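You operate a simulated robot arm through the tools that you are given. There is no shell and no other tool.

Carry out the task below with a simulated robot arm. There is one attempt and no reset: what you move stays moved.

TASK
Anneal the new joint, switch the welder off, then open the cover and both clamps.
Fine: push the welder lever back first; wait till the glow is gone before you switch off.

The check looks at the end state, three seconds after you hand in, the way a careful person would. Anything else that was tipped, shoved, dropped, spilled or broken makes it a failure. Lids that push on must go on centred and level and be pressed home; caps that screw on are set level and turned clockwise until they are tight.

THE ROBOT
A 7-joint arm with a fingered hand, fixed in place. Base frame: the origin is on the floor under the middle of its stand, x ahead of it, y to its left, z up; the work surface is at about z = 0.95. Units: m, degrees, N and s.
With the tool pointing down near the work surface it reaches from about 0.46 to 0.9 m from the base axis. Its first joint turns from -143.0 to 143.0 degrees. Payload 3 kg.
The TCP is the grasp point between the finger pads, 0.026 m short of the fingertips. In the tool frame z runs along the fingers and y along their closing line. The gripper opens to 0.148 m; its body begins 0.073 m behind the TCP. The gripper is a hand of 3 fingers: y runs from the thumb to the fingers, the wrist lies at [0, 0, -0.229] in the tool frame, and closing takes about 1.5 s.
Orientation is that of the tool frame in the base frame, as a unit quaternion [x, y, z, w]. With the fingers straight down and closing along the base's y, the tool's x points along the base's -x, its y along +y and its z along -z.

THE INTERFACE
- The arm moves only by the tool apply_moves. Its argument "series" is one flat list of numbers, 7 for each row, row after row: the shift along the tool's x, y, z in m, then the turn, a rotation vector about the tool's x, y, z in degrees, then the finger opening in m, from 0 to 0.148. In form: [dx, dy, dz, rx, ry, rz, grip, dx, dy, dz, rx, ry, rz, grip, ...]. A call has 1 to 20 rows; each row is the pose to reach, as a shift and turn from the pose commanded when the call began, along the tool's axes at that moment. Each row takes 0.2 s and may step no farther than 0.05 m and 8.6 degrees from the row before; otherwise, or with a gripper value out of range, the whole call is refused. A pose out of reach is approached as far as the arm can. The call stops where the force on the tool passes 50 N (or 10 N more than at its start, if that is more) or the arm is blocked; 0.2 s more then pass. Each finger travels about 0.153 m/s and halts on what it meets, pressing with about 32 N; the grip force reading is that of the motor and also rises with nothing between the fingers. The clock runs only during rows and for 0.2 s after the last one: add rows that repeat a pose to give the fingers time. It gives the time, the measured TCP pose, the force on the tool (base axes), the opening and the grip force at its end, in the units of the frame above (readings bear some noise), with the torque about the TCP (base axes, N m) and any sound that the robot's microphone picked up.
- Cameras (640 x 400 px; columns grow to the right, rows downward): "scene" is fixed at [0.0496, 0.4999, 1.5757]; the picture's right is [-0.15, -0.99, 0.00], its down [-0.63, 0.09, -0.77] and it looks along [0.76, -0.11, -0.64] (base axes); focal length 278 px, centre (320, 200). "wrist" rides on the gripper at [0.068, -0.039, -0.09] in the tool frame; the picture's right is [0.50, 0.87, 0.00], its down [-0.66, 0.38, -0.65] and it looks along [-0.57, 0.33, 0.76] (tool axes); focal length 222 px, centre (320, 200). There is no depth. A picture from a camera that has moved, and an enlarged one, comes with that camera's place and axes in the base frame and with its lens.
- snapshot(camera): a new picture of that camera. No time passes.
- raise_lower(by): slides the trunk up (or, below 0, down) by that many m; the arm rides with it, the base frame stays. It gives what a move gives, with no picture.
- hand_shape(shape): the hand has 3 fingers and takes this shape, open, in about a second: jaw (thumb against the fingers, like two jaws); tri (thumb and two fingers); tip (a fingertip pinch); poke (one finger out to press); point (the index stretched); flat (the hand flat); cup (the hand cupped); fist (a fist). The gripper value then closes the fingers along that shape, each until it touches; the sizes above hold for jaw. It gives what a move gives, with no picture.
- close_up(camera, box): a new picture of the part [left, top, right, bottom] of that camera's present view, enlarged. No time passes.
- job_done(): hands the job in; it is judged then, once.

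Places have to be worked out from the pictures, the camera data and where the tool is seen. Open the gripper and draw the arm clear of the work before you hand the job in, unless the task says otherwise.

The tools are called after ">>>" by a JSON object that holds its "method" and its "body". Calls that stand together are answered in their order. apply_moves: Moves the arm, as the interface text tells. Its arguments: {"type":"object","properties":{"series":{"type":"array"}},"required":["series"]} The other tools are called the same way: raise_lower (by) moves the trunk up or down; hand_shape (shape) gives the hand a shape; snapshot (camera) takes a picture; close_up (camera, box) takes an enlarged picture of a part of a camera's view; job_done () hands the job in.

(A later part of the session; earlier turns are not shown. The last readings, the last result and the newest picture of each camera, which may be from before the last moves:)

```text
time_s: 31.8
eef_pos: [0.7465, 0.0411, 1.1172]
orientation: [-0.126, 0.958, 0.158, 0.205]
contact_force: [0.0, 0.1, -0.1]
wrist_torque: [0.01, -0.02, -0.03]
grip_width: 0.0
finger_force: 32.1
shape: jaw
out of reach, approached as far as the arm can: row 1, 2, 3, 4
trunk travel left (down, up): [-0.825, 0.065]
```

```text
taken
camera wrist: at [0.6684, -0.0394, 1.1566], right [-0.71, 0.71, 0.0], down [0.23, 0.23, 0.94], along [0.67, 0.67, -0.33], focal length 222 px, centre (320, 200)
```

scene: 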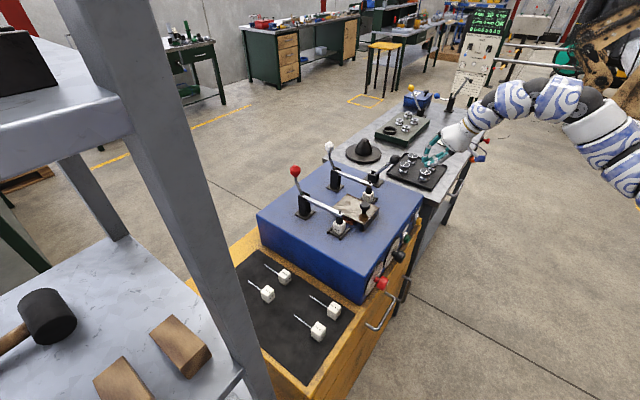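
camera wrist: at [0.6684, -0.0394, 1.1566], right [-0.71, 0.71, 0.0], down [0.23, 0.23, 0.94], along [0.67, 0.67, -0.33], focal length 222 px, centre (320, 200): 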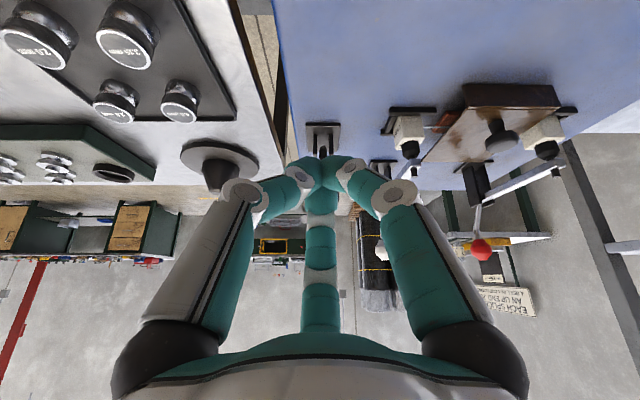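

The fingers are lined up just in front of the lever's base line. I drop to ball height and push gently along the back direction.

>>> {"method": "apply_moves", "body": {"series": [-0.0078, 0.0054, 0.0327, 0, 0, 0, 0, -0.0156, 0.0108, 0.0654, 0, 0, 0, 0, -0.0306, 0.0195, 0.0754, 0, 0, 0, 0, -0.0456, 0.0281, 0.0854, 0, 0, 0, 0, -0.0606, 0.0368, 0.0954, 0, 0, 0, 0]}}

>>> {"method": "snapshot", "body": {"camera": "scene"}}

>>> {"method": "close_up", "body": {"camera": "scene", "box": [330, 120, 450, 220]}}

```text
time_s: 33.0
eef_pos: [0.8225, 0.1184, 1.0702]
orientation: [-0.127, 0.958, 0.158, 0.204]
contact_force: [-0.5, -0.5, -0.5]
wrist_torque: [-0.01, -0.03, 0.02]
grip_width: 0.0002
finger_force: 32.5
shape: jaw
trunk travel left (down, up): [-0.825, 0.065]
```

```text
taken
```

scene: 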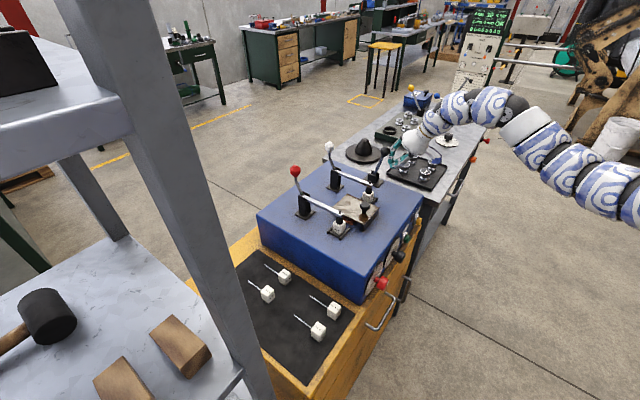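

```text
4.00 times, centred on (390, 170) of scene
camera zoom: at [0.0496, 0.4999, 1.5757], right [-0.15, -0.99, 0.0], down [-0.63, 0.09, -0.77], along [0.76, -0.11, -0.64], focal length 1113 px, centre (40, 320)
```

zoom: 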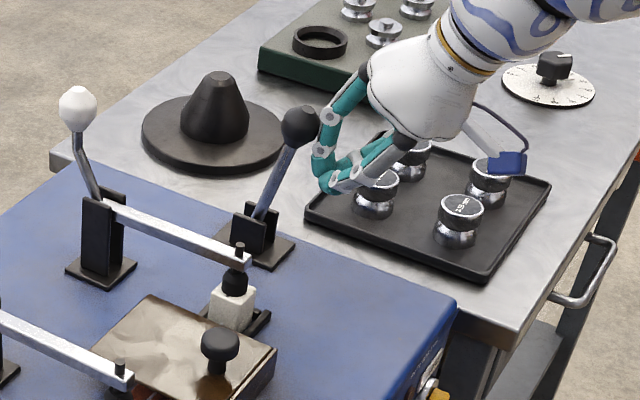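

The lever is moving with the push and little force. I continue pushing back.

>>> {"method": "apply_moves", "body": {"series": [-0.015, 0.0087, 0.01, 0, 0, 0, 0, -0.03, 0.0173, 0.02, 0, 0, 0, 0, -0.045, 0.026, 0.03, 0, 0, 0, 0]}}

>>> {"method": "close_up", "body": {"camera": "scene", "box": [330, 120, 450, 220]}}

```text
time_s: 33.8
eef_pos: [0.8668, 0.1616, 1.0699]
orientation: [-0.127, 0.958, 0.158, 0.205]
contact_force: [0.5, -0.3, 0.4]
wrist_torque: [0.02, 0.04, -0.01]
grip_width: 0.0
finger_force: 31.7
shape: jaw
trunk travel left (down, up): [-0.825, 0.065]
```

```text
4.00 times, centred on (390, 170) of scene
camera zoom: at [0.0496, 0.4999, 1.5757], right [-0.15, -0.99, 0.0], down [-0.63, 0.09, -0.77], along [0.76, -0.11, -0.64], focal length 1113 px, centre (40, 320)
```

zoom: 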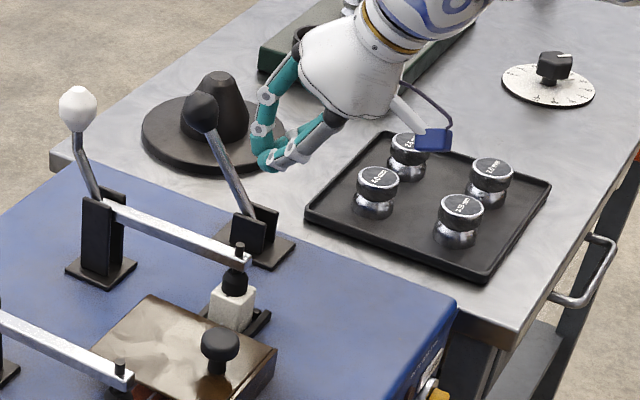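

The lever has gone past vertical and leans back now (ball at w≈0.81). I nudge a bit farther to confirm it is at its stop, watching force.

>>> {"method": "apply_moves", "body": {"series": [-0.015, 0.0087, 0.01, 0, 0, 0, 0, -0.03, 0.0173, 0.02, 0, 0, 0, 0]}}

>>> {"method": "close_up", "body": {"camera": "scene", "box": [330, 120, 450, 220]}}

```text
time_s: 34.4
eef_pos: [0.8939, 0.1882, 1.0712]
orientation: [-0.125, 0.958, 0.157, 0.204]
contact_force: [-3.4, -3.2, 1.6]
wrist_torque: [0.04, -0.07, 0.04]
grip_width: 0.0001
finger_force: 31.8
shape: jaw
trunk travel left (down, up): [-0.825, 0.065]
```

```text
4.00 times, centred on (390, 170) of scene
camera zoom: at [0.0496, 0.4999, 1.5757], right [-0.15, -0.99, 0.0], down [-0.63, 0.09, -0.77], along [0.76, -0.11, -0.64], focal length 1113 px, centre (40, 320)
```

zoom: 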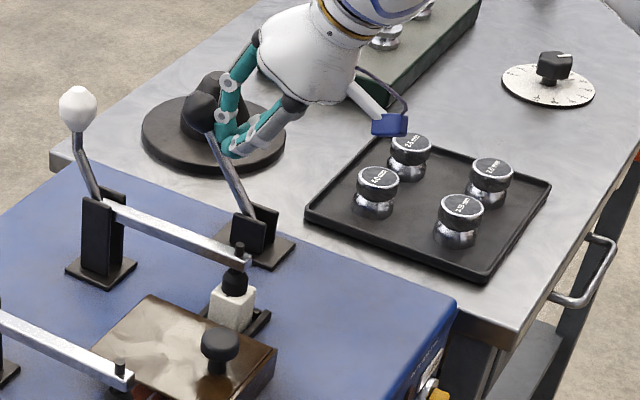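

A steady ~5 N with no motion confirms the lever is at its back stop. I retreat from it and back out in front of the panel.

>>> {"method": "apply_moves", "body": {"series": [0.03, -0.0173, -0.02, 0, 0, 0, 0, 0.0564, -0.0324, -0.0521, 0, 0, 0, 0, 0.083, -0.0477, -0.0842, 0, 0, 0, 0, 0.1095, -0.063, -0.1163, 0, 0, 0, 0, 0.136, -0.0783, -0.1484, 0, 0, 0, 0, 0.1651, -0.0951, -0.1678, 0, 0, 0, 0, 0.1942, -0.1119, -0.1872, 0, 0, 0, 0, 0.2233, -0.1286, -0.2065, 0, 0, 0, 0, 0.2524, -0.1454, -0.2259, 0, 0, 0, 0]}}

>>> {"method": "snapshot", "body": {"camera": "scene"}}

>>> {"method": "snapshot", "body": {"camera": "wrist"}}

```text
time_s: 36.4
eef_pos: [0.6353, -0.0707, 1.1212]
orientation: [-0.126, 0.958, 0.158, 0.206]
contact_force: [-0.6, -0.3, 0.6]
wrist_torque: [0.0, -0.03, -0.01]
grip_width: 0.0002
finger_force: 32.4
shape: jaw
trunk travel left (down, up): [-0.825, 0.065]
```

```text
taken
```

scene: 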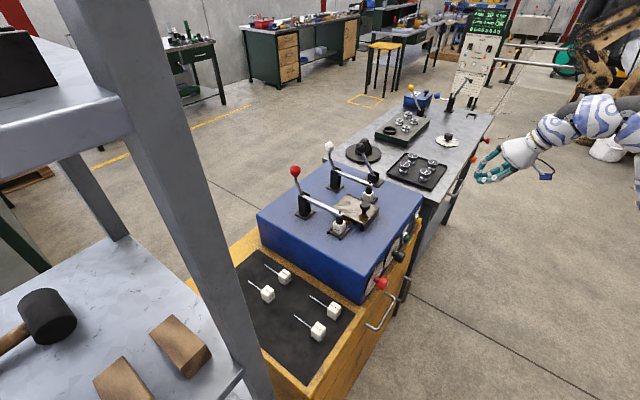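

```text
taken
camera wrist: at [0.5571, -0.1507, 1.1605], right [-0.71, 0.71, 0.0], down [0.23, 0.23, 0.94], along [0.67, 0.67, -0.33], focal length 222 px, centre (320, 200)
```

wrist: 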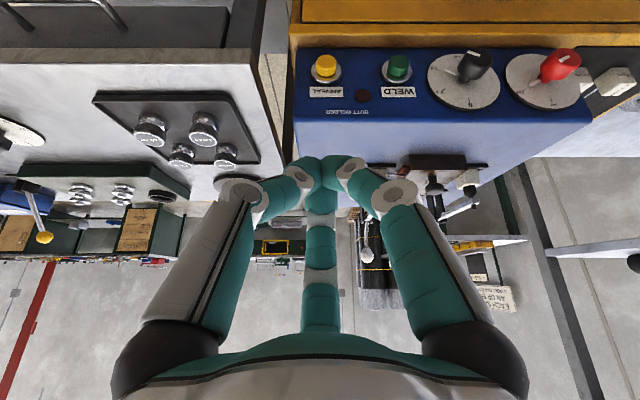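

The lever now leans back in the scene view. I zoom on the panel from here to refine button and knob positions.

>>> {"method": "close_up", "body": {"camera": "wrist", "box": [290, 30, 450, 130]}}

>>> {"method": "close_up", "body": {"camera": "wrist", "box": [420, 30, 600, 142]}}

```text
4.00 times, centred on (370, 80) of wrist
camera zoom: at [0.5571, -0.1507, 1.1605], right [-0.71, 0.71, 0.0], down [0.23, 0.23, 0.94], along [0.67, 0.67, -0.33], focal length 888 px, centre (120, 680)
```

zoom: 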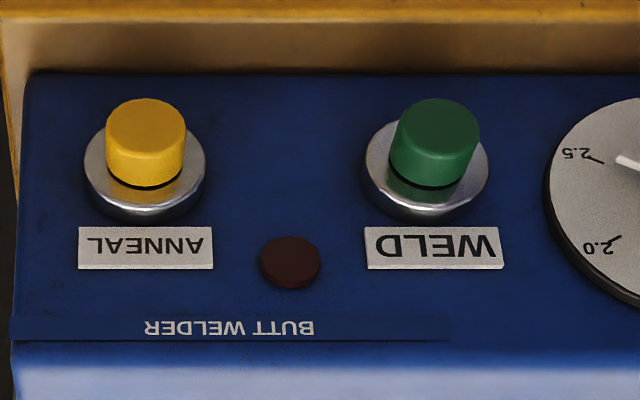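

```text
3.56 times, centred on (510, 86) of wrist
camera zoom: at [0.5571, -0.1507, 1.1605], right [-0.71, 0.71, 0.0], down [0.23, 0.23, 0.94], along [0.67, 0.67, -0.33], focal length 790 px, centre (-356, 605)
```

zoom: 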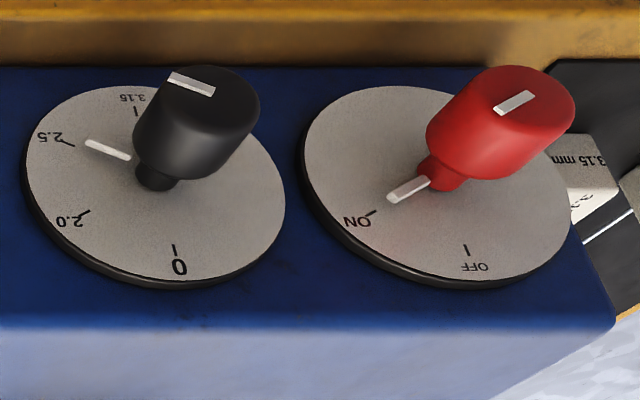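

Refined: ANNEAL button axis at about u=0.49 (along panel), z=0.851, front face 0.537 out; red knob axis u≈0.153, z≈0.872. I lower the hand in front of the ANNEAL button and pitch the fingers up to 35° below horizontal.

>>> {"method": "apply_moves", "body": {"series": [0.0192, -0.0094, 0.0369, -2.1, -3.6, 0, 0, 0.0383, -0.0187, 0.0738, -4.2, -7.2, 0, 0, 0.0575, -0.0281, 0.1107, -6.25, -10.8, 0, 0, 0.0767, -0.0375, 0.1476, -8.3, -14.4, 0, 0, 0.0958, -0.0468, 0.1845, -10.4, -18, 0, 0, 0.115, -0.0562, 0.2214, -12.5, -21.6, 0, 0, 0.0962, -0.0454, 0.2339, -12.5, -21.6, 0, 0, 0.0775, -0.0346, 0.2464, -12.5, -21.6, 0, 0]}}

>>> {"method": "snapshot", "body": {"camera": "scene"}}

>>> {"method": "snapshot", "body": {"camera": "wrist"}}

```text
time_s: 38.1
eef_pos: [0.6654, -0.0281, 0.8642]
orientation: [-0.116, 0.88, 0.28, 0.365]
contact_force: [0.5, 0.2, -0.6]
wrist_torque: [-0.01, -0.01, -0.02]
grip_width: 0.0
finger_force: 31.8
shape: jaw
trunk travel left (down, up): [-0.825, 0.065]
```

```text
taken
```

scene: 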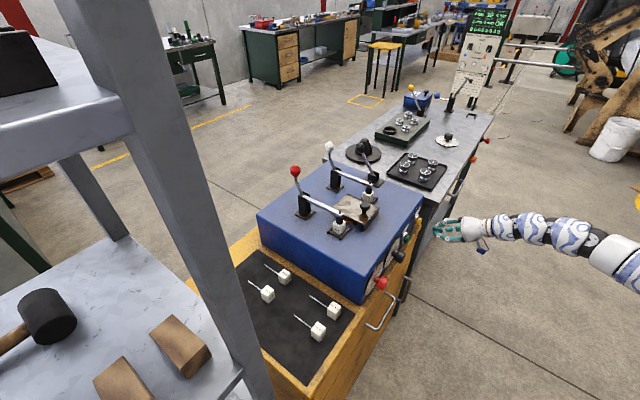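

```text
taken
camera wrist: at [0.5833, -0.1118, 0.853], right [-0.71, 0.71, 0.0], down [-0.07, -0.07, 0.99], along [0.7, 0.7, 0.1], focal length 222 px, centre (320, 200)
```

wrist: 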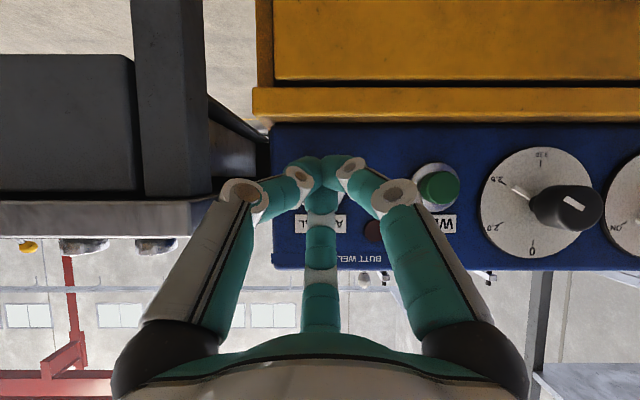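

Fingertips line up with the ANNEAL button (label centred behind them). I advance 5 cm to just short of the button and check.

>>> {"method": "apply_moves", "body": {"series": [-0.0125, 0.0072, 0.0204, 0, 0, 0, 0, -0.0249, 0.0144, 0.0408, 0, 0, 0, 0]}}

>>> {"method": "close_up", "body": {"camera": "scene", "box": [380, 180, 480, 270]}}

>>> {"method": "close_up", "body": {"camera": "wrist", "box": [230, 110, 430, 260]}}

>>> {"method": "close_up", "body": {"camera": "scene", "box": [330, 190, 370, 230]}}

```text
time_s: 38.8
eef_pos: [0.7007, 0.0068, 0.8645]
orientation: [-0.116, 0.88, 0.282, 0.364]
contact_force: [-0.1, -0.7, 0.4]
wrist_torque: [0.02, -0.04, 0.06]
grip_width: 0.0002
finger_force: 31.9
shape: jaw
trunk travel left (down, up): [-0.825, 0.065]
```

```text
4.44 times, centred on (430, 225) of scene
camera zoom: at [0.0496, 0.4999, 1.5757], right [-0.15, -0.99, 0.0], down [-0.63, 0.09, -0.77], along [0.76, -0.11, -0.64], focal length 1237 px, centre (-169, 89)
```

zoom: 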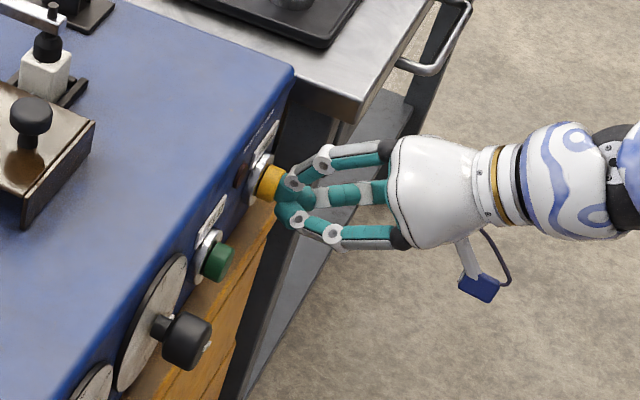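

```text
2.67 times, centred on (330, 185) of wrist
camera zoom: at [0.6172, -0.0768, 0.8528], right [-0.71, 0.71, 0.0], down [-0.07, -0.07, 1.0], along [0.7, 0.7, 0.1], focal length 592 px, centre (293, 240)
```

zoom: 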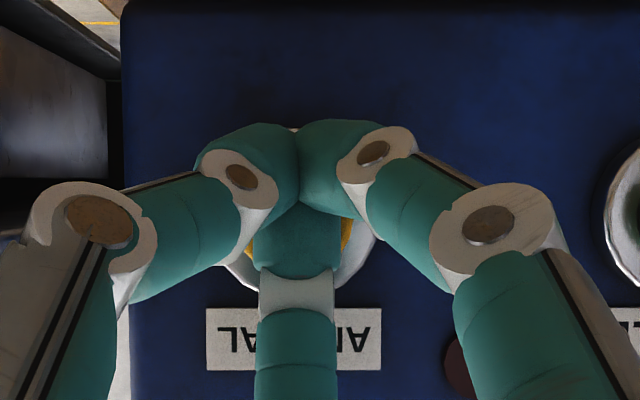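

```text
10.00 times, centred on (350, 210) of scene
camera zoom: at [0.0496, 0.4999, 1.5757], right [-0.15, -0.99, 0.0], down [-0.63, 0.09, -0.77], along [0.76, -0.11, -0.64], focal length 2782 px, centre (20, 100)
```

zoom: 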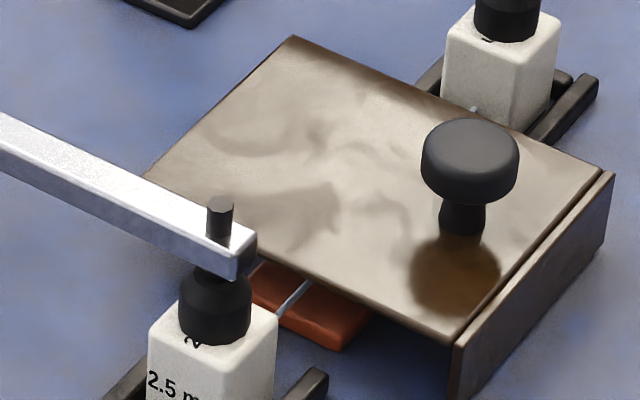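

The fingertips sit on the button axis just short of it. I raise 6 mm and press in small steps, watching force and sound.

>>> {"method": "apply_moves", "body": {"series": [-0.0042, 0.0024, -0.0035, 0, 0, 0, 0, -0.0092, 0.0053, 0.0047, 0, 0, 0, 0, -0.0122, 0.007, 0.0096, 0, 0, 0, 0]}}

>>> {"method": "close_up", "body": {"camera": "scene", "box": [395, 200, 445, 240]}}

>>> {"method": "close_up", "body": {"camera": "wrist", "box": [230, 110, 430, 260]}}

>>> {"method": "close_up", "body": {"camera": "scene", "box": [330, 190, 370, 230]}}

```text
time_s: 39.5
eef_pos: [0.7099, 0.0156, 0.8717]
orientation: [-0.115, 0.88, 0.28, 0.365]
contact_force: [-31.2, -30.5, 6.3]
wrist_torque: [-0.24, 0.24, -0.16]
grip_width: 0.0
finger_force: 31.9
shape: jaw
trunk travel left (down, up): [-0.825, 0.065]
heard: click
```

```text
10.00 times, centred on (420, 220) of scene
camera zoom: at [0.0496, 0.4999, 1.5757], right [-0.15, -0.99, 0.0], down [-0.63, 0.09, -0.77], along [0.76, -0.11, -0.64], focal length 2782 px, centre (-680, 0)
```

zoom: 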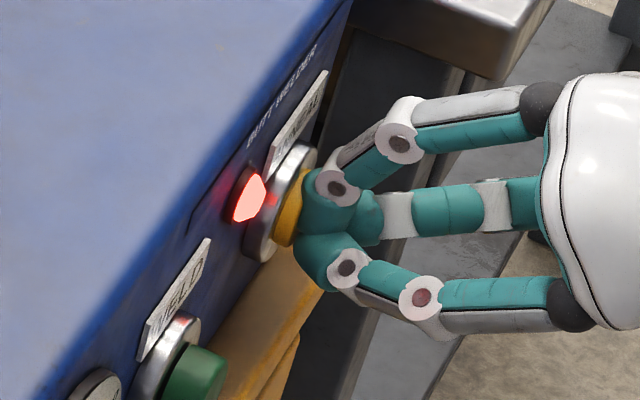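

```text
2.67 times, centred on (330, 185) of wrist
camera zoom: at [0.6265, -0.0689, 0.8595], right [-0.71, 0.71, 0.0], down [-0.07, -0.07, 1.0], along [0.7, 0.7, 0.1], focal length 592 px, centre (293, 240)
```

zoom: 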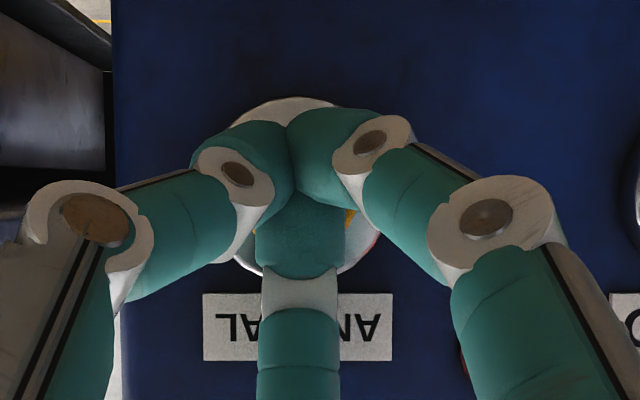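

```text
10.00 times, centred on (350, 210) of scene
camera zoom: at [0.0496, 0.4999, 1.5757], right [-0.15, -0.99, 0.0], down [-0.63, 0.09, -0.77], along [0.76, -0.11, -0.64], focal length 2782 px, centre (20, 100)
```

zoom: 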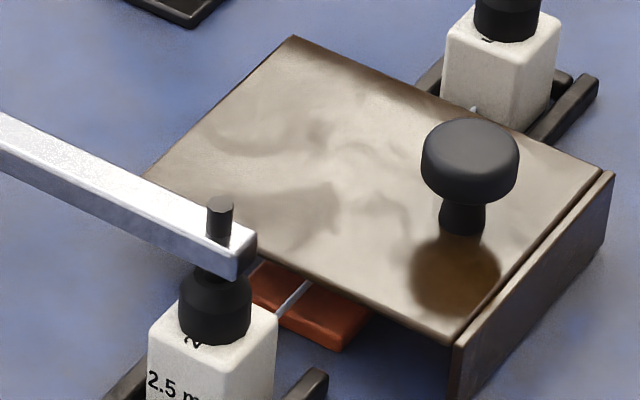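

The button clicked and the lamp by it glows red. I hold the button for another second and watch the lamp and joint.

>>> {"method": "apply_moves", "body": {"series": [0, 0, 0, 0, 0, 0, 0, 0, 0, 0, 0, 0, 0, 0, 0, 0, 0, 0, 0, 0, 0, 0, 0, 0, 0, 0, 0, 0]}}

>>> {"method": "close_up", "body": {"camera": "scene", "box": [395, 200, 445, 240]}}

>>> {"method": "close_up", "body": {"camera": "scene", "box": [330, 190, 370, 230]}}

```text
time_s: 40.8
eef_pos: [0.7095, 0.0169, 0.8694]
orientation: [-0.116, 0.881, 0.28, 0.363]
contact_force: [-20.0, -24.6, 2.7]
wrist_torque: [-0.46, 0.39, -0.23]
grip_width: 0.0
finger_force: 31.7
shape: jaw
trunk travel left (down, up): [-0.825, 0.065]
stopped in row 4: the force on the tool passed its limit at 56 N (the readings are from after the stop); the commanded pose is now the measured one
```

```text
10.00 times, centred on (420, 220) of scene
camera zoom: at [0.0496, 0.4999, 1.5757], right [-0.15, -0.99, 0.0], down [-0.63, 0.09, -0.77], along [0.76, -0.11, -0.64], focal length 2782 px, centre (-680, 0)
```

zoom: 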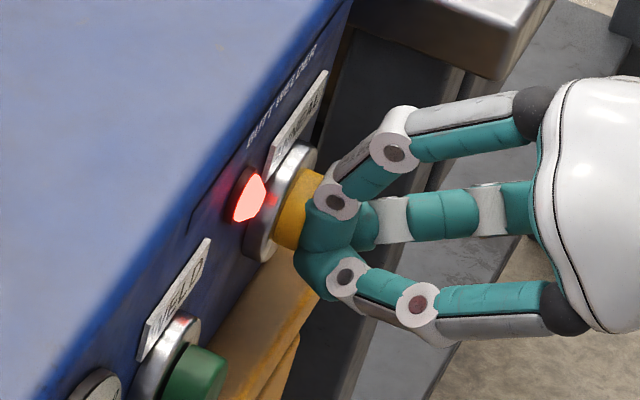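

```text
10.00 times, centred on (350, 210) of scene
camera zoom: at [0.0496, 0.4999, 1.5757], right [-0.15, -0.99, 0.0], down [-0.63, 0.09, -0.77], along [0.76, -0.11, -0.64], focal length 2782 px, centre (20, 100)
```

zoom: 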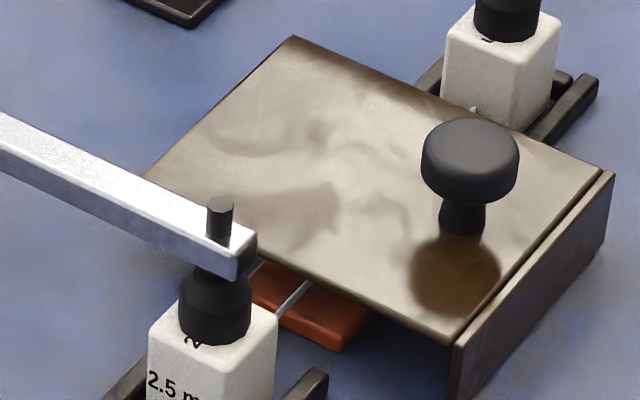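

The lamp is still lit and the fingers still rest on the button. I hold under a second longer with a fresh look at the lamp.

>>> {"method": "apply_moves", "body": {"series": [0, 0, 0, 0, 0, 0, 0, 0, 0, 0, 0, 0, 0, 0]}}

>>> {"method": "close_up", "body": {"camera": "scene", "box": [395, 200, 445, 240]}}

>>> {"method": "close_up", "body": {"camera": "wrist", "box": [230, 110, 430, 260]}}

```text
time_s: 41.4
eef_pos: [0.7111, 0.0171, 0.8693]
orientation: [-0.116, 0.881, 0.281, 0.364]
contact_force: [-11.9, -17.1, -10.7]
wrist_torque: [-0.35, 0.38, -0.19]
grip_width: 0.0001
finger_force: 32.1
shape: jaw
trunk travel left (down, up): [-0.825, 0.065]
```

```text
10.00 times, centred on (420, 220) of scene
camera zoom: at [0.0496, 0.4999, 1.5757], right [-0.15, -0.99, 0.0], down [-0.63, 0.09, -0.77], along [0.76, -0.11, -0.64], focal length 2782 px, centre (-680, 0)
```

zoom: 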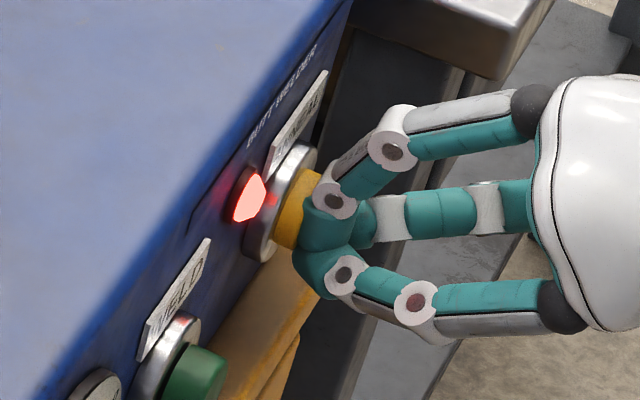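

```text
2.67 times, centred on (330, 185) of wrist
camera zoom: at [0.6279, -0.0673, 0.8575], right [-0.71, 0.71, 0.0], down [-0.07, -0.07, 1.0], along [0.7, 0.7, 0.1], focal length 592 px, centre (293, 240)
```

zoom: 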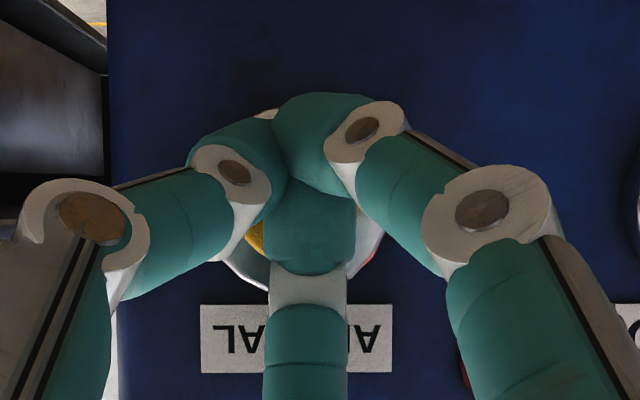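

The button looks partly popped out while the lamp still glows. I back the fingers off 3 cm and check what the lamp does after release.

>>> {"method": "apply_moves", "body": {"series": [0.0075, -0.0043, -0.0122, 0, 0, 0, 0, 0.015, -0.0086, -0.0245, 0, 0, 0, 0]}}

>>> {"method": "close_up", "body": {"camera": "scene", "box": [395, 200, 445, 240]}}

```text
time_s: 42.0
eef_pos: [0.6921, -0.0015, 0.872]
orientation: [-0.117, 0.879, 0.281, 0.366]
contact_force: [0.1, -0.5, 0.2]
wrist_torque: [0.02, -0.01, -0.01]
grip_width: 0.0
finger_force: 32.0
shape: jaw
trunk travel left (down, up): [-0.825, 0.065]
```

```text
10.00 times, centred on (420, 220) of scene
camera zoom: at [0.0496, 0.4999, 1.5757], right [-0.15, -0.99, 0.0], down [-0.63, 0.09, -0.77], along [0.76, -0.11, -0.64], focal length 2782 px, centre (-680, 0)
```

zoom: 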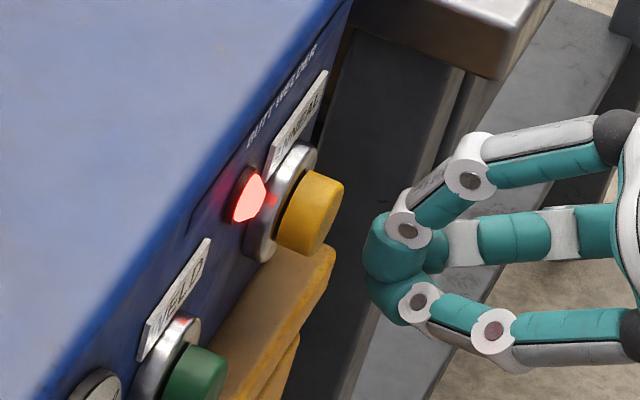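

The lamp keeps glowing after release, so the anneal is under way and I must wait for it to go dark. Meanwhile I back off and move left toward the red switch, opening the fingers, without touching it.

>>> {"method": "apply_moves", "body": {"series": [0.0106, -0.0061, -0.0434, 0, 0, 0, 0, 0.0212, -0.0123, -0.0867, 0, 0, 0, 0.03, 0.0365, 0.0284, -0.0891, -2.4, 0, 0, 0.06, 0.0517, 0.069, -0.0914, -4.8, 0, 0, 0.09, 0.067, 0.1097, -0.0938, -7.2, 0, 0, 0.09, 0.0822, 0.1503, -0.0962, -9.5, 0, 0, 0.09, 0.0975, 0.191, -0.0986, -11.9, 0, 0, 0.09, 0.1127, 0.2316, -0.1009, -14.3, 0, 0, 0.09, 0.128, 0.2723, -0.1033, -16.7, 0.1, 0, 0.09]}}

>>> {"method": "snapshot", "body": {"camera": "scene"}}

>>> {"method": "snapshot", "body": {"camera": "wrist"}}

>>> {"method": "close_up", "body": {"camera": "scene", "box": [395, 200, 445, 240]}}

```text
time_s: 44.0
eef_pos: [0.4259, 0.1609, 0.9504]
orientation: [-0.168, 0.83, 0.406, 0.343]
contact_force: [0.0, 0.1, -0.5]
wrist_torque: [0.03, 0.01, 0.0]
grip_width: 0.0896
finger_force: 0.1
shape: jaw
trunk travel left (down, up): [-0.825, 0.065]
```

```text
taken
```

scene: 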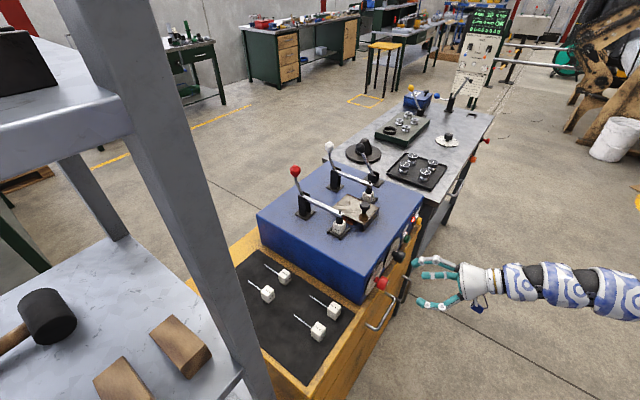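

```text
taken
camera wrist: at [0.3634, 0.0658, 0.9218], right [-0.84, 0.53, 0.13], down [-0.03, -0.28, 0.96], along [0.55, 0.8, 0.25], focal length 222 px, centre (320, 200)
```

wrist: 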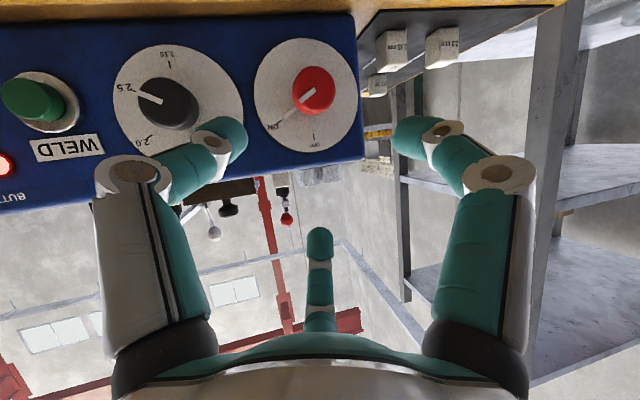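

```text
10.00 times, centred on (420, 220) of scene
camera zoom: at [0.0496, 0.4999, 1.5757], right [-0.15, -0.99, 0.0], down [-0.63, 0.09, -0.77], along [0.76, -0.11, -0.64], focal length 2782 px, centre (-680, 0)
```

zoom: 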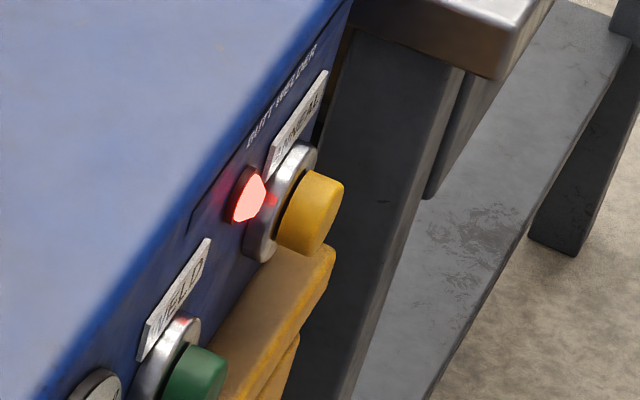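

The arm reached this spot cleanly and the lamp is still lit. I zoom on the red switch from here to fix its axis.

>>> {"method": "close_up", "body": {"camera": "wrist", "box": [240, 25, 380, 165]}}

>>> {"method": "close_up", "body": {"camera": "wrist", "box": [0, 60, 240, 210]}}

>>> {"method": "close_up", "body": {"camera": "scene", "box": [330, 190, 370, 230]}}

```text
2.86 times, centred on (310, 95) of wrist
camera zoom: at [0.3634, 0.0658, 0.9218], right [-0.84, 0.53, 0.13], down [-0.03, -0.28, 0.96], along [0.55, 0.8, 0.25], focal length 635 px, centre (349, 500)
```

zoom: 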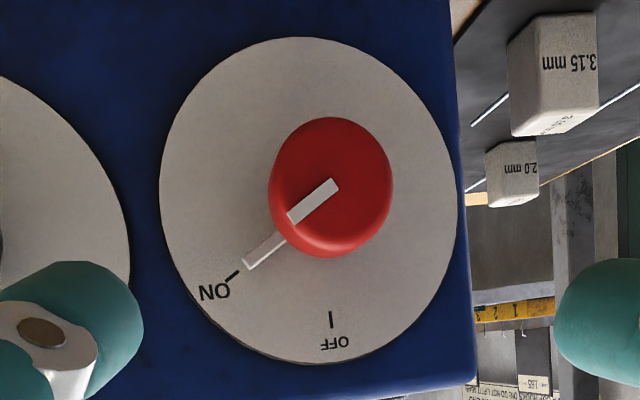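

```text
2.67 times, centred on (120, 135) of wrist
camera zoom: at [0.3634, 0.0658, 0.9218], right [-0.84, 0.53, 0.13], down [-0.03, -0.28, 0.96], along [0.55, 0.8, 0.25], focal length 592 px, centre (853, 373)
```

zoom: 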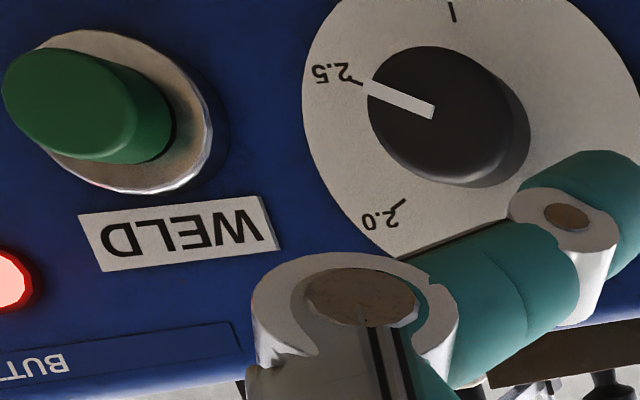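

```text
10.00 times, centred on (350, 210) of scene
camera zoom: at [0.0496, 0.4999, 1.5757], right [-0.15, -0.99, 0.0], down [-0.63, 0.09, -0.77], along [0.76, -0.11, -0.64], focal length 2782 px, centre (20, 100)
```

zoom: 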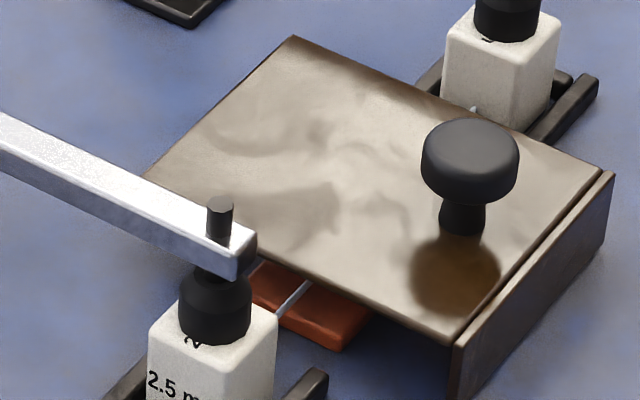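

Red knob axis refined to u≈0.162, z≈0.875, head about 4 cm across with its front at 0.508. I move to a pre-grasp with the tool aligned to the knob axis, still clear of it, while the lamp burns.

>>> {"method": "apply_moves", "body": {"series": [0.0125, -0.0049, 0.0162, -0.59, -7.5, 0, 0.09, 0.025, -0.0097, 0.0324, -1.17, -15, 0, 0.09, 0.0376, -0.0146, 0.0485, -1.76, -22.5, 0, 0.09, 0.0501, -0.0194, 0.0647, -2.34, -29.97, 0, 0.09]}}

>>> {"method": "snapshot", "body": {"camera": "wrist"}}

>>> {"method": "close_up", "body": {"camera": "scene", "box": [350, 190, 480, 310]}}

```text
time_s: 45.0
eef_pos: [0.4289, 0.2015, 0.8751]
orientation: [-0.064, 0.706, 0.451, 0.542]
contact_force: [0.4, 0.0, -0.9]
wrist_torque: [0.01, 0.01, -0.01]
grip_width: 0.0898
finger_force: 0.1
shape: jaw
trunk travel left (down, up): [-0.825, 0.065]
```

```text
taken
camera wrist: at [0.3629, 0.1397, 0.7974], right [-0.7, 0.71, 0.08], down [-0.42, -0.5, 0.76], along [0.57, 0.5, 0.65], focal length 222 px, centre (320, 200)
```

wrist: 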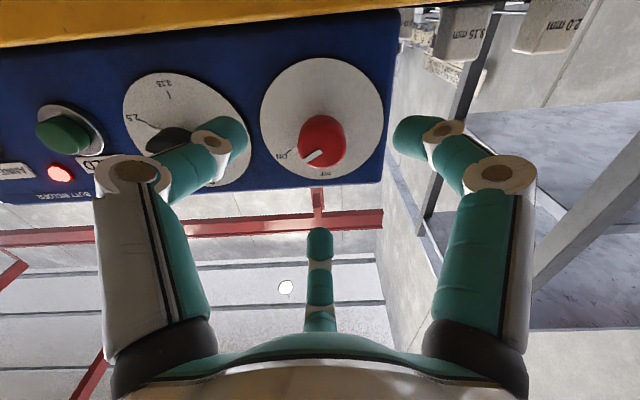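

```text
3.33 times, centred on (415, 250) of scene
camera zoom: at [0.0496, 0.4999, 1.5757], right [-0.15, -0.99, 0.0], down [-0.63, 0.09, -0.77], along [0.76, -0.11, -0.64], focal length 928 px, centre (3, 33)
```

zoom: 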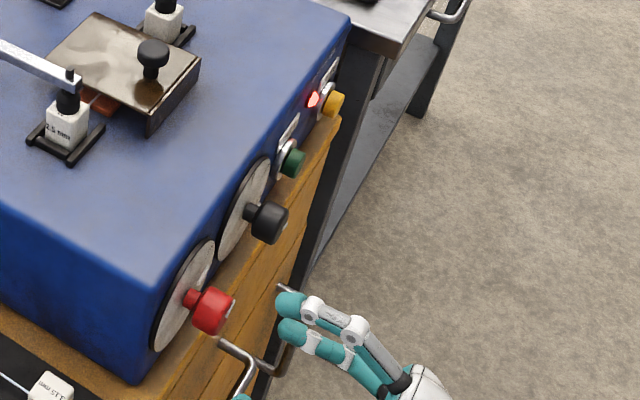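

Pre-grasp is aligned (TCP on the knob axis, 6 cm short), and the lamp is visible in the wrist view, still lit. I wait 4 s here.

>>> {"method": "apply_moves", "body": {"series": [0, 0, 0, 0, 0, 0, 0.09, 0, 0, 0, 0, 0, 0, 0.09, 0, 0, 0, 0, 0, 0, 0.09, 0, 0, 0, 0, 0, 0, 0.09, 0, 0, 0, 0, 0, 0, 0.09, 0, 0, 0, 0, 0, 0, 0.09, 0, 0, 0, 0, 0, 0, 0.09, 0, 0, 0, 0, 0, 0, 0.09, 0, 0, 0, 0, 0, 0, 0.09, 0, 0, 0, 0, 0, 0, 0.09, 0, 0, 0, 0, 0, 0, 0.09, 0, 0, 0, 0, 0, 0, 0.09, 0, 0, 0, 0, 0, 0, 0.09, 0, 0, 0, 0, 0, 0, 0.09, 0, 0, 0, 0, 0, 0, 0.09, 0, 0, 0, 0, 0, 0, 0.09, 0, 0, 0, 0, 0, 0, 0.09, 0, 0, 0, 0, 0, 0, 0.09, 0, 0, 0, 0, 0, 0, 0.09, 0, 0, 0, 0, 0, 0, 0.09]}}

>>> {"method": "close_up", "body": {"camera": "scene", "box": [395, 200, 445, 240]}}

>>> {"method": "close_up", "body": {"camera": "scene", "box": [330, 190, 370, 230]}}

```text
time_s: 49.1
eef_pos: [0.4305, 0.199, 0.8758]
orientation: [-0.063, 0.706, 0.451, 0.543]
contact_force: [0.8, 0.5, 0.0]
wrist_torque: [0.03, -0.01, 0.0]
grip_width: 0.0898
finger_force: 0.1
shape: jaw
trunk travel left (down, up): [-0.825, 0.065]
```

```text
10.00 times, centred on (420, 220) of scene
camera zoom: at [0.0496, 0.4999, 1.5757], right [-0.15, -0.99, 0.0], down [-0.63, 0.09, -0.77], along [0.76, -0.11, -0.64], focal length 2782 px, centre (-680, 0)
```

zoom: 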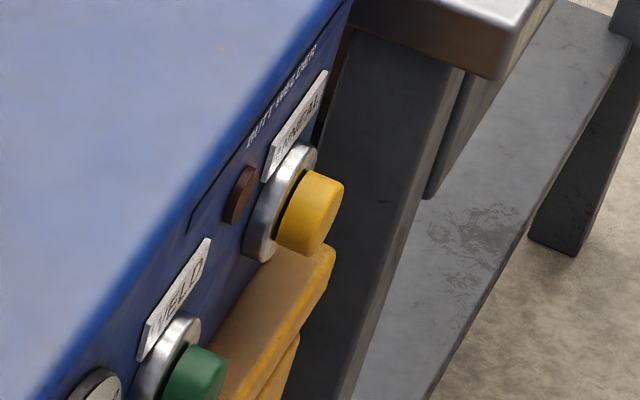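

```text
10.00 times, centred on (350, 210) of scene
camera zoom: at [0.0496, 0.4999, 1.5757], right [-0.15, -0.99, 0.0], down [-0.63, 0.09, -0.77], along [0.76, -0.11, -0.64], focal length 2782 px, centre (20, 100)
```

zoom: 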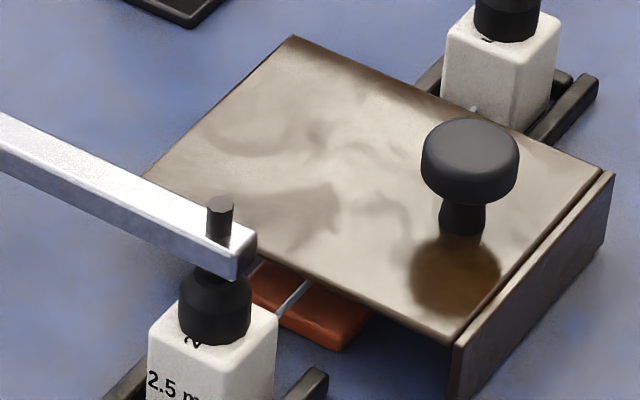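

The lamp is dark and nothing glows by the joint. I wait another 4 s to be safe before touching the switch.

>>> {"method": "apply_moves", "body": {"series": [0, 0, 0, 0, 0, 0, 0.09, 0, 0, 0, 0, 0, 0, 0.09, 0, 0, 0, 0, 0, 0, 0.09, 0, 0, 0, 0, 0, 0, 0.09, 0, 0, 0, 0, 0, 0, 0.09, 0, 0, 0, 0, 0, 0, 0.09, 0, 0, 0, 0, 0, 0, 0.09, 0, 0, 0, 0, 0, 0, 0.09, 0, 0, 0, 0, 0, 0, 0.09, 0, 0, 0, 0, 0, 0, 0.09, 0, 0, 0, 0, 0, 0, 0.09, 0, 0, 0, 0, 0, 0, 0.09, 0, 0, 0, 0, 0, 0, 0.09, 0, 0, 0, 0, 0, 0, 0.09, 0, 0, 0, 0, 0, 0, 0.09, 0, 0, 0, 0, 0, 0, 0.09, 0, 0, 0, 0, 0, 0, 0.09, 0, 0, 0, 0, 0, 0, 0.09, 0, 0, 0, 0, 0, 0, 0.09, 0, 0, 0, 0, 0, 0, 0.09]}}

>>> {"method": "snapshot", "body": {"camera": "wrist"}}

>>> {"method": "close_up", "body": {"camera": "scene", "box": [330, 180, 430, 250]}}

```text
time_s: 53.4
eef_pos: [0.4323, 0.1994, 0.8755]
orientation: [-0.063, 0.706, 0.451, 0.542]
contact_force: [0.1, 1.1, 0.5]
wrist_torque: [0.02, -0.03, 0.02]
grip_width: 0.0898
finger_force: 0.0
shape: jaw
trunk travel left (down, up): [-0.825, 0.065]
```

```text
taken
camera wrist: at [0.3634, 0.1392, 0.7983], right [-0.7, 0.71, 0.08], down [-0.42, -0.5, 0.76], along [0.57, 0.5, 0.65], focal length 222 px, centre (320, 200)
```

wrist: 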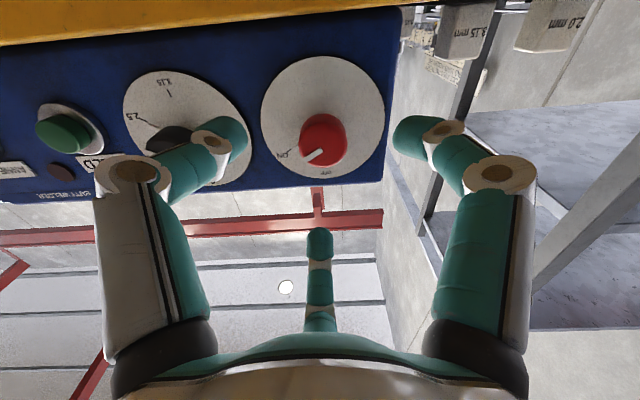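

```text
5.71 times, centred on (380, 215) of scene
camera zoom: at [0.0496, 0.4999, 1.5757], right [-0.15, -0.99, 0.0], down [-0.63, 0.09, -0.77], along [0.76, -0.11, -0.64], focal length 1590 px, centre (-23, 114)
```

zoom: 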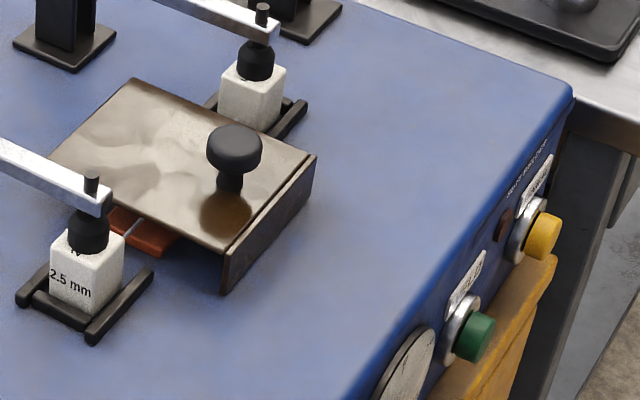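

The lamp is off. I advance 7.3 cm along the tool axis over the red knob and close the fingers on it.

>>> {"method": "apply_moves", "body": {"series": [0, 0, 0.025, 0, 0, 0, 0.09, 0, 0, 0.05, 0, 0, 0, 0.09, 0, 0, 0.072, 0, 0, 0, 0.09, 0, 0, 0.072, 0, 0, 0, 0.06, 0, 0, 0.072, 0, 0, 0, 0.03, 0, 0, 0.072, 0, 0, 0, 0.02, 0, 0, 0.072, 0, 0, 0, 0.02]}}

>>> {"method": "snapshot", "body": {"camera": "wrist"}}

>>> {"method": "close_up", "body": {"camera": "scene", "box": [350, 240, 450, 320]}}

```text
time_s: 55.0
eef_pos: [0.4845, 0.2504, 0.8771]
orientation: [-0.064, 0.705, 0.452, 0.543]
contact_force: [21.1, 17.5, -1.0]
wrist_torque: [-0.1, 0.08, -0.19]
grip_width: 0.0187
finger_force: 31.6
shape: jaw
trunk travel left (down, up): [-0.825, 0.065]
```

```text
taken
camera wrist: at [0.4161, 0.1915, 0.7991], right [-0.7, 0.71, 0.08], down [-0.42, -0.5, 0.76], along [0.57, 0.5, 0.65], focal length 222 px, centre (320, 200)
```

wrist: 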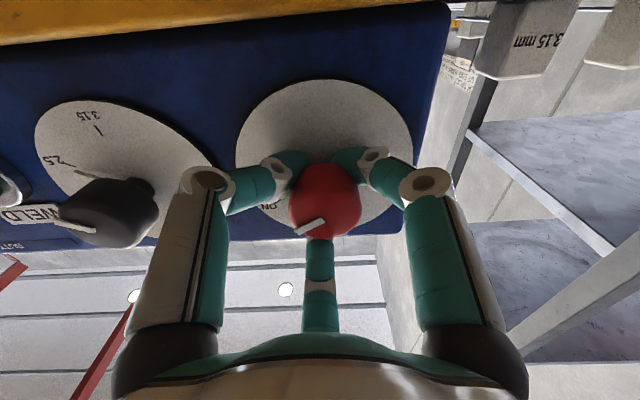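

```text
5.00 times, centred on (400, 280) of scene
camera zoom: at [0.0496, 0.4999, 1.5757], right [-0.15, -0.99, 0.0], down [-0.63, 0.09, -0.77], along [0.76, -0.11, -0.64], focal length 1391 px, centre (-80, -200)
```

zoom: 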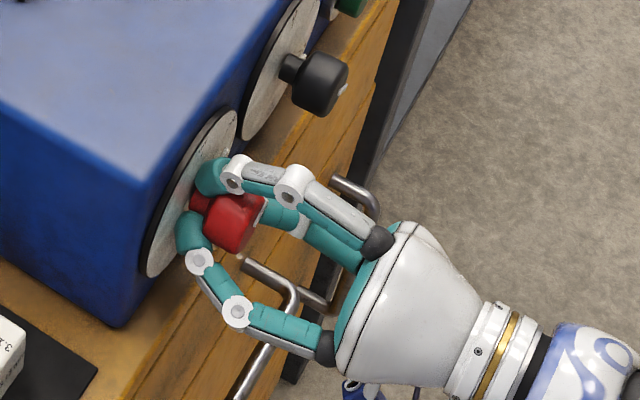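

The fingertips curled behind the knob head onto its neck. I reopen, back off 2 cm and regrip on the head itself.

>>> {"method": "apply_moves", "body": {"series": [0, 0, 0, 0, 0, 0, 0.09, 0, 0, 0, 0, 0, 0, 0.09, 0, 0, -0.018, 0, 0, 0, 0.09, 0, 0, -0.018, 0, 0, 0, 0.06, 0, 0, -0.018, 0, 0, 0, 0.03, 0, 0, -0.018, 0, 0, 0, 0.015, 0, 0, -0.018, 0, 0, 0, 0.015]}}

>>> {"method": "snapshot", "body": {"camera": "wrist"}}

>>> {"method": "close_up", "body": {"camera": "scene", "box": [350, 240, 450, 320]}}

```text
time_s: 56.5
eef_pos: [0.47, 0.2378, 0.8765]
orientation: [-0.064, 0.705, 0.452, 0.543]
contact_force: [1.4, 0.4, -0.4]
wrist_torque: [-0.02, 0.01, 0.01]
grip_width: 0.0289
finger_force: 31.8
shape: jaw
trunk travel left (down, up): [-0.825, 0.065]
```

```text
taken
camera wrist: at [0.4012, 0.1773, 0.7991], right [-0.7, 0.71, 0.08], down [-0.42, -0.5, 0.76], along [0.57, 0.5, 0.65], focal length 222 px, centre (320, 200)
```

wrist: 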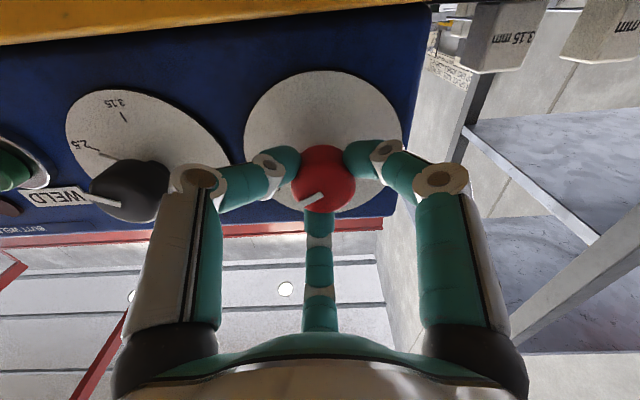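

```text
5.00 times, centred on (400, 280) of scene
camera zoom: at [0.0496, 0.4999, 1.5757], right [-0.15, -0.99, 0.0], down [-0.63, 0.09, -0.77], along [0.76, -0.11, -0.64], focal length 1391 px, centre (-80, -200)
```

zoom: 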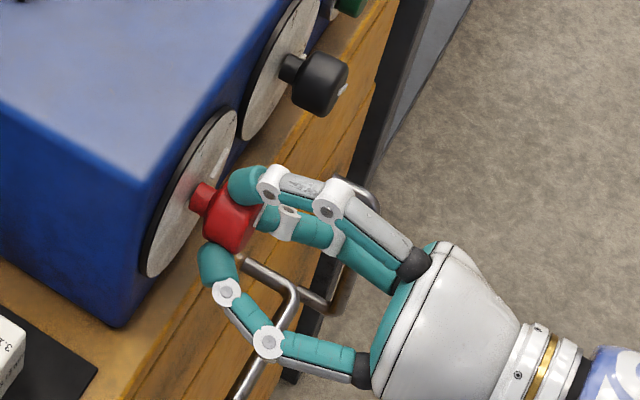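

Now the three fingers hold the knob head squarely with no side load. I twist 60° counter-clockwise (as seen from the front) toward OFF.

>>> {"method": "apply_moves", "body": {"series": [0, 0, 0, 0, 0, -7.5, 0.015, 0, 0, 0, 0, 0, -15, 0.015, 0, 0, 0, 0, 0, -22.5, 0.015, 0, 0, 0, 0, 0, -30, 0.015, 0, 0, 0, 0, 0, -37.5, 0.015, 0, 0, 0, 0, 0, -45, 0.015, 0, 0, 0, 0, 0, -52.5, 0.015, 0, 0, 0, 0, 0, -60, 0.015]}}

>>> {"method": "snapshot", "body": {"camera": "wrist"}}

>>> {"method": "close_up", "body": {"camera": "scene", "box": [350, 240, 450, 320]}}

```text
time_s: 58.4
eef_pos: [0.4702, 0.2379, 0.878]
orientation: [-0.408, 0.578, 0.118, 0.697]
contact_force: [-4.8, -2.7, 8.8]
wrist_torque: [0.14, -0.15, 0.02]
grip_width: 0.0289
finger_force: 32.1
shape: jaw
trunk travel left (down, up): [-0.825, 0.065]
```

```text
taken
camera wrist: at [0.4521, 0.1269, 0.8331], right [-0.4, 0.4, -0.82], down [-0.9, -0.02, 0.43], along [0.16, 0.92, 0.37], focal length 222 px, centre (320, 200)
```

wrist: 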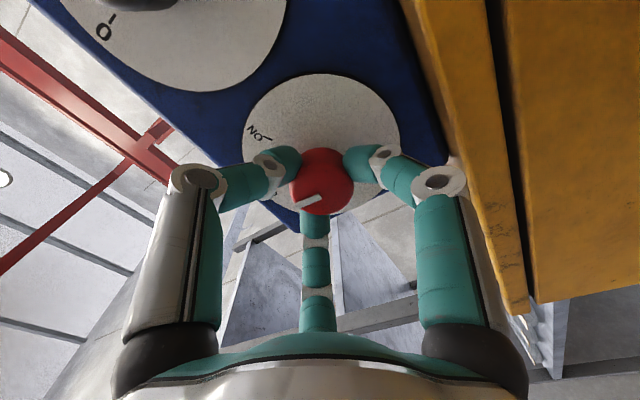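

```text
5.00 times, centred on (400, 280) of scene
camera zoom: at [0.0496, 0.4999, 1.5757], right [-0.15, -0.99, 0.0], down [-0.63, 0.09, -0.77], along [0.76, -0.11, -0.64], focal length 1391 px, centre (-80, -200)
```

zoom: 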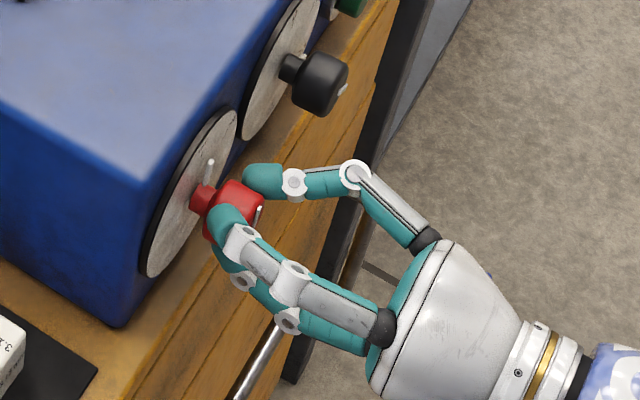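

The pointer moved together with the hand. I zoom in to see whether it sits exactly on OFF.

>>> {"method": "close_up", "body": {"camera": "scene", "box": [365, 260, 395, 290]}}

>>> {"method": "close_up", "body": {"camera": "wrist", "box": [220, 60, 420, 240]}}

```text
13.33 times, centred on (380, 275) of scene
camera zoom: at [0.0496, 0.4999, 1.5757], right [-0.15, -0.99, 0.0], down [-0.63, 0.09, -0.77], along [0.76, -0.11, -0.64], focal length 3710 px, centre (-480, -800)
```

zoom: 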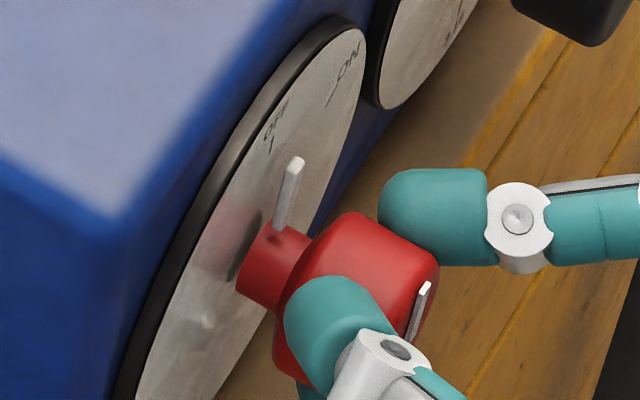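

```text
2.22 times, centred on (320, 150) of wrist
camera zoom: at [0.4521, 0.1269, 0.8331], right [-0.4, 0.4, -0.82], down [-0.9, -0.02, 0.43], along [0.16, 0.92, 0.37], focal length 494 px, centre (320, 311)
```

zoom: 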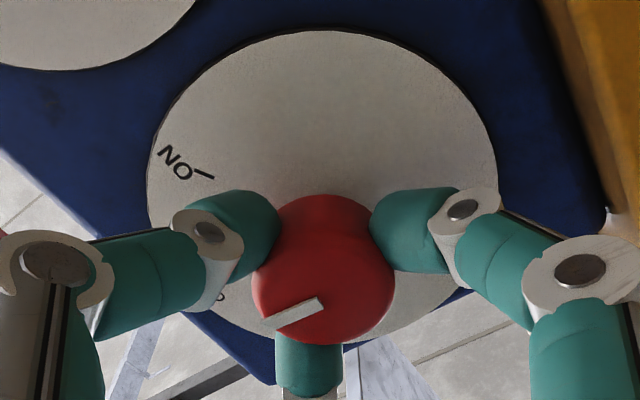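

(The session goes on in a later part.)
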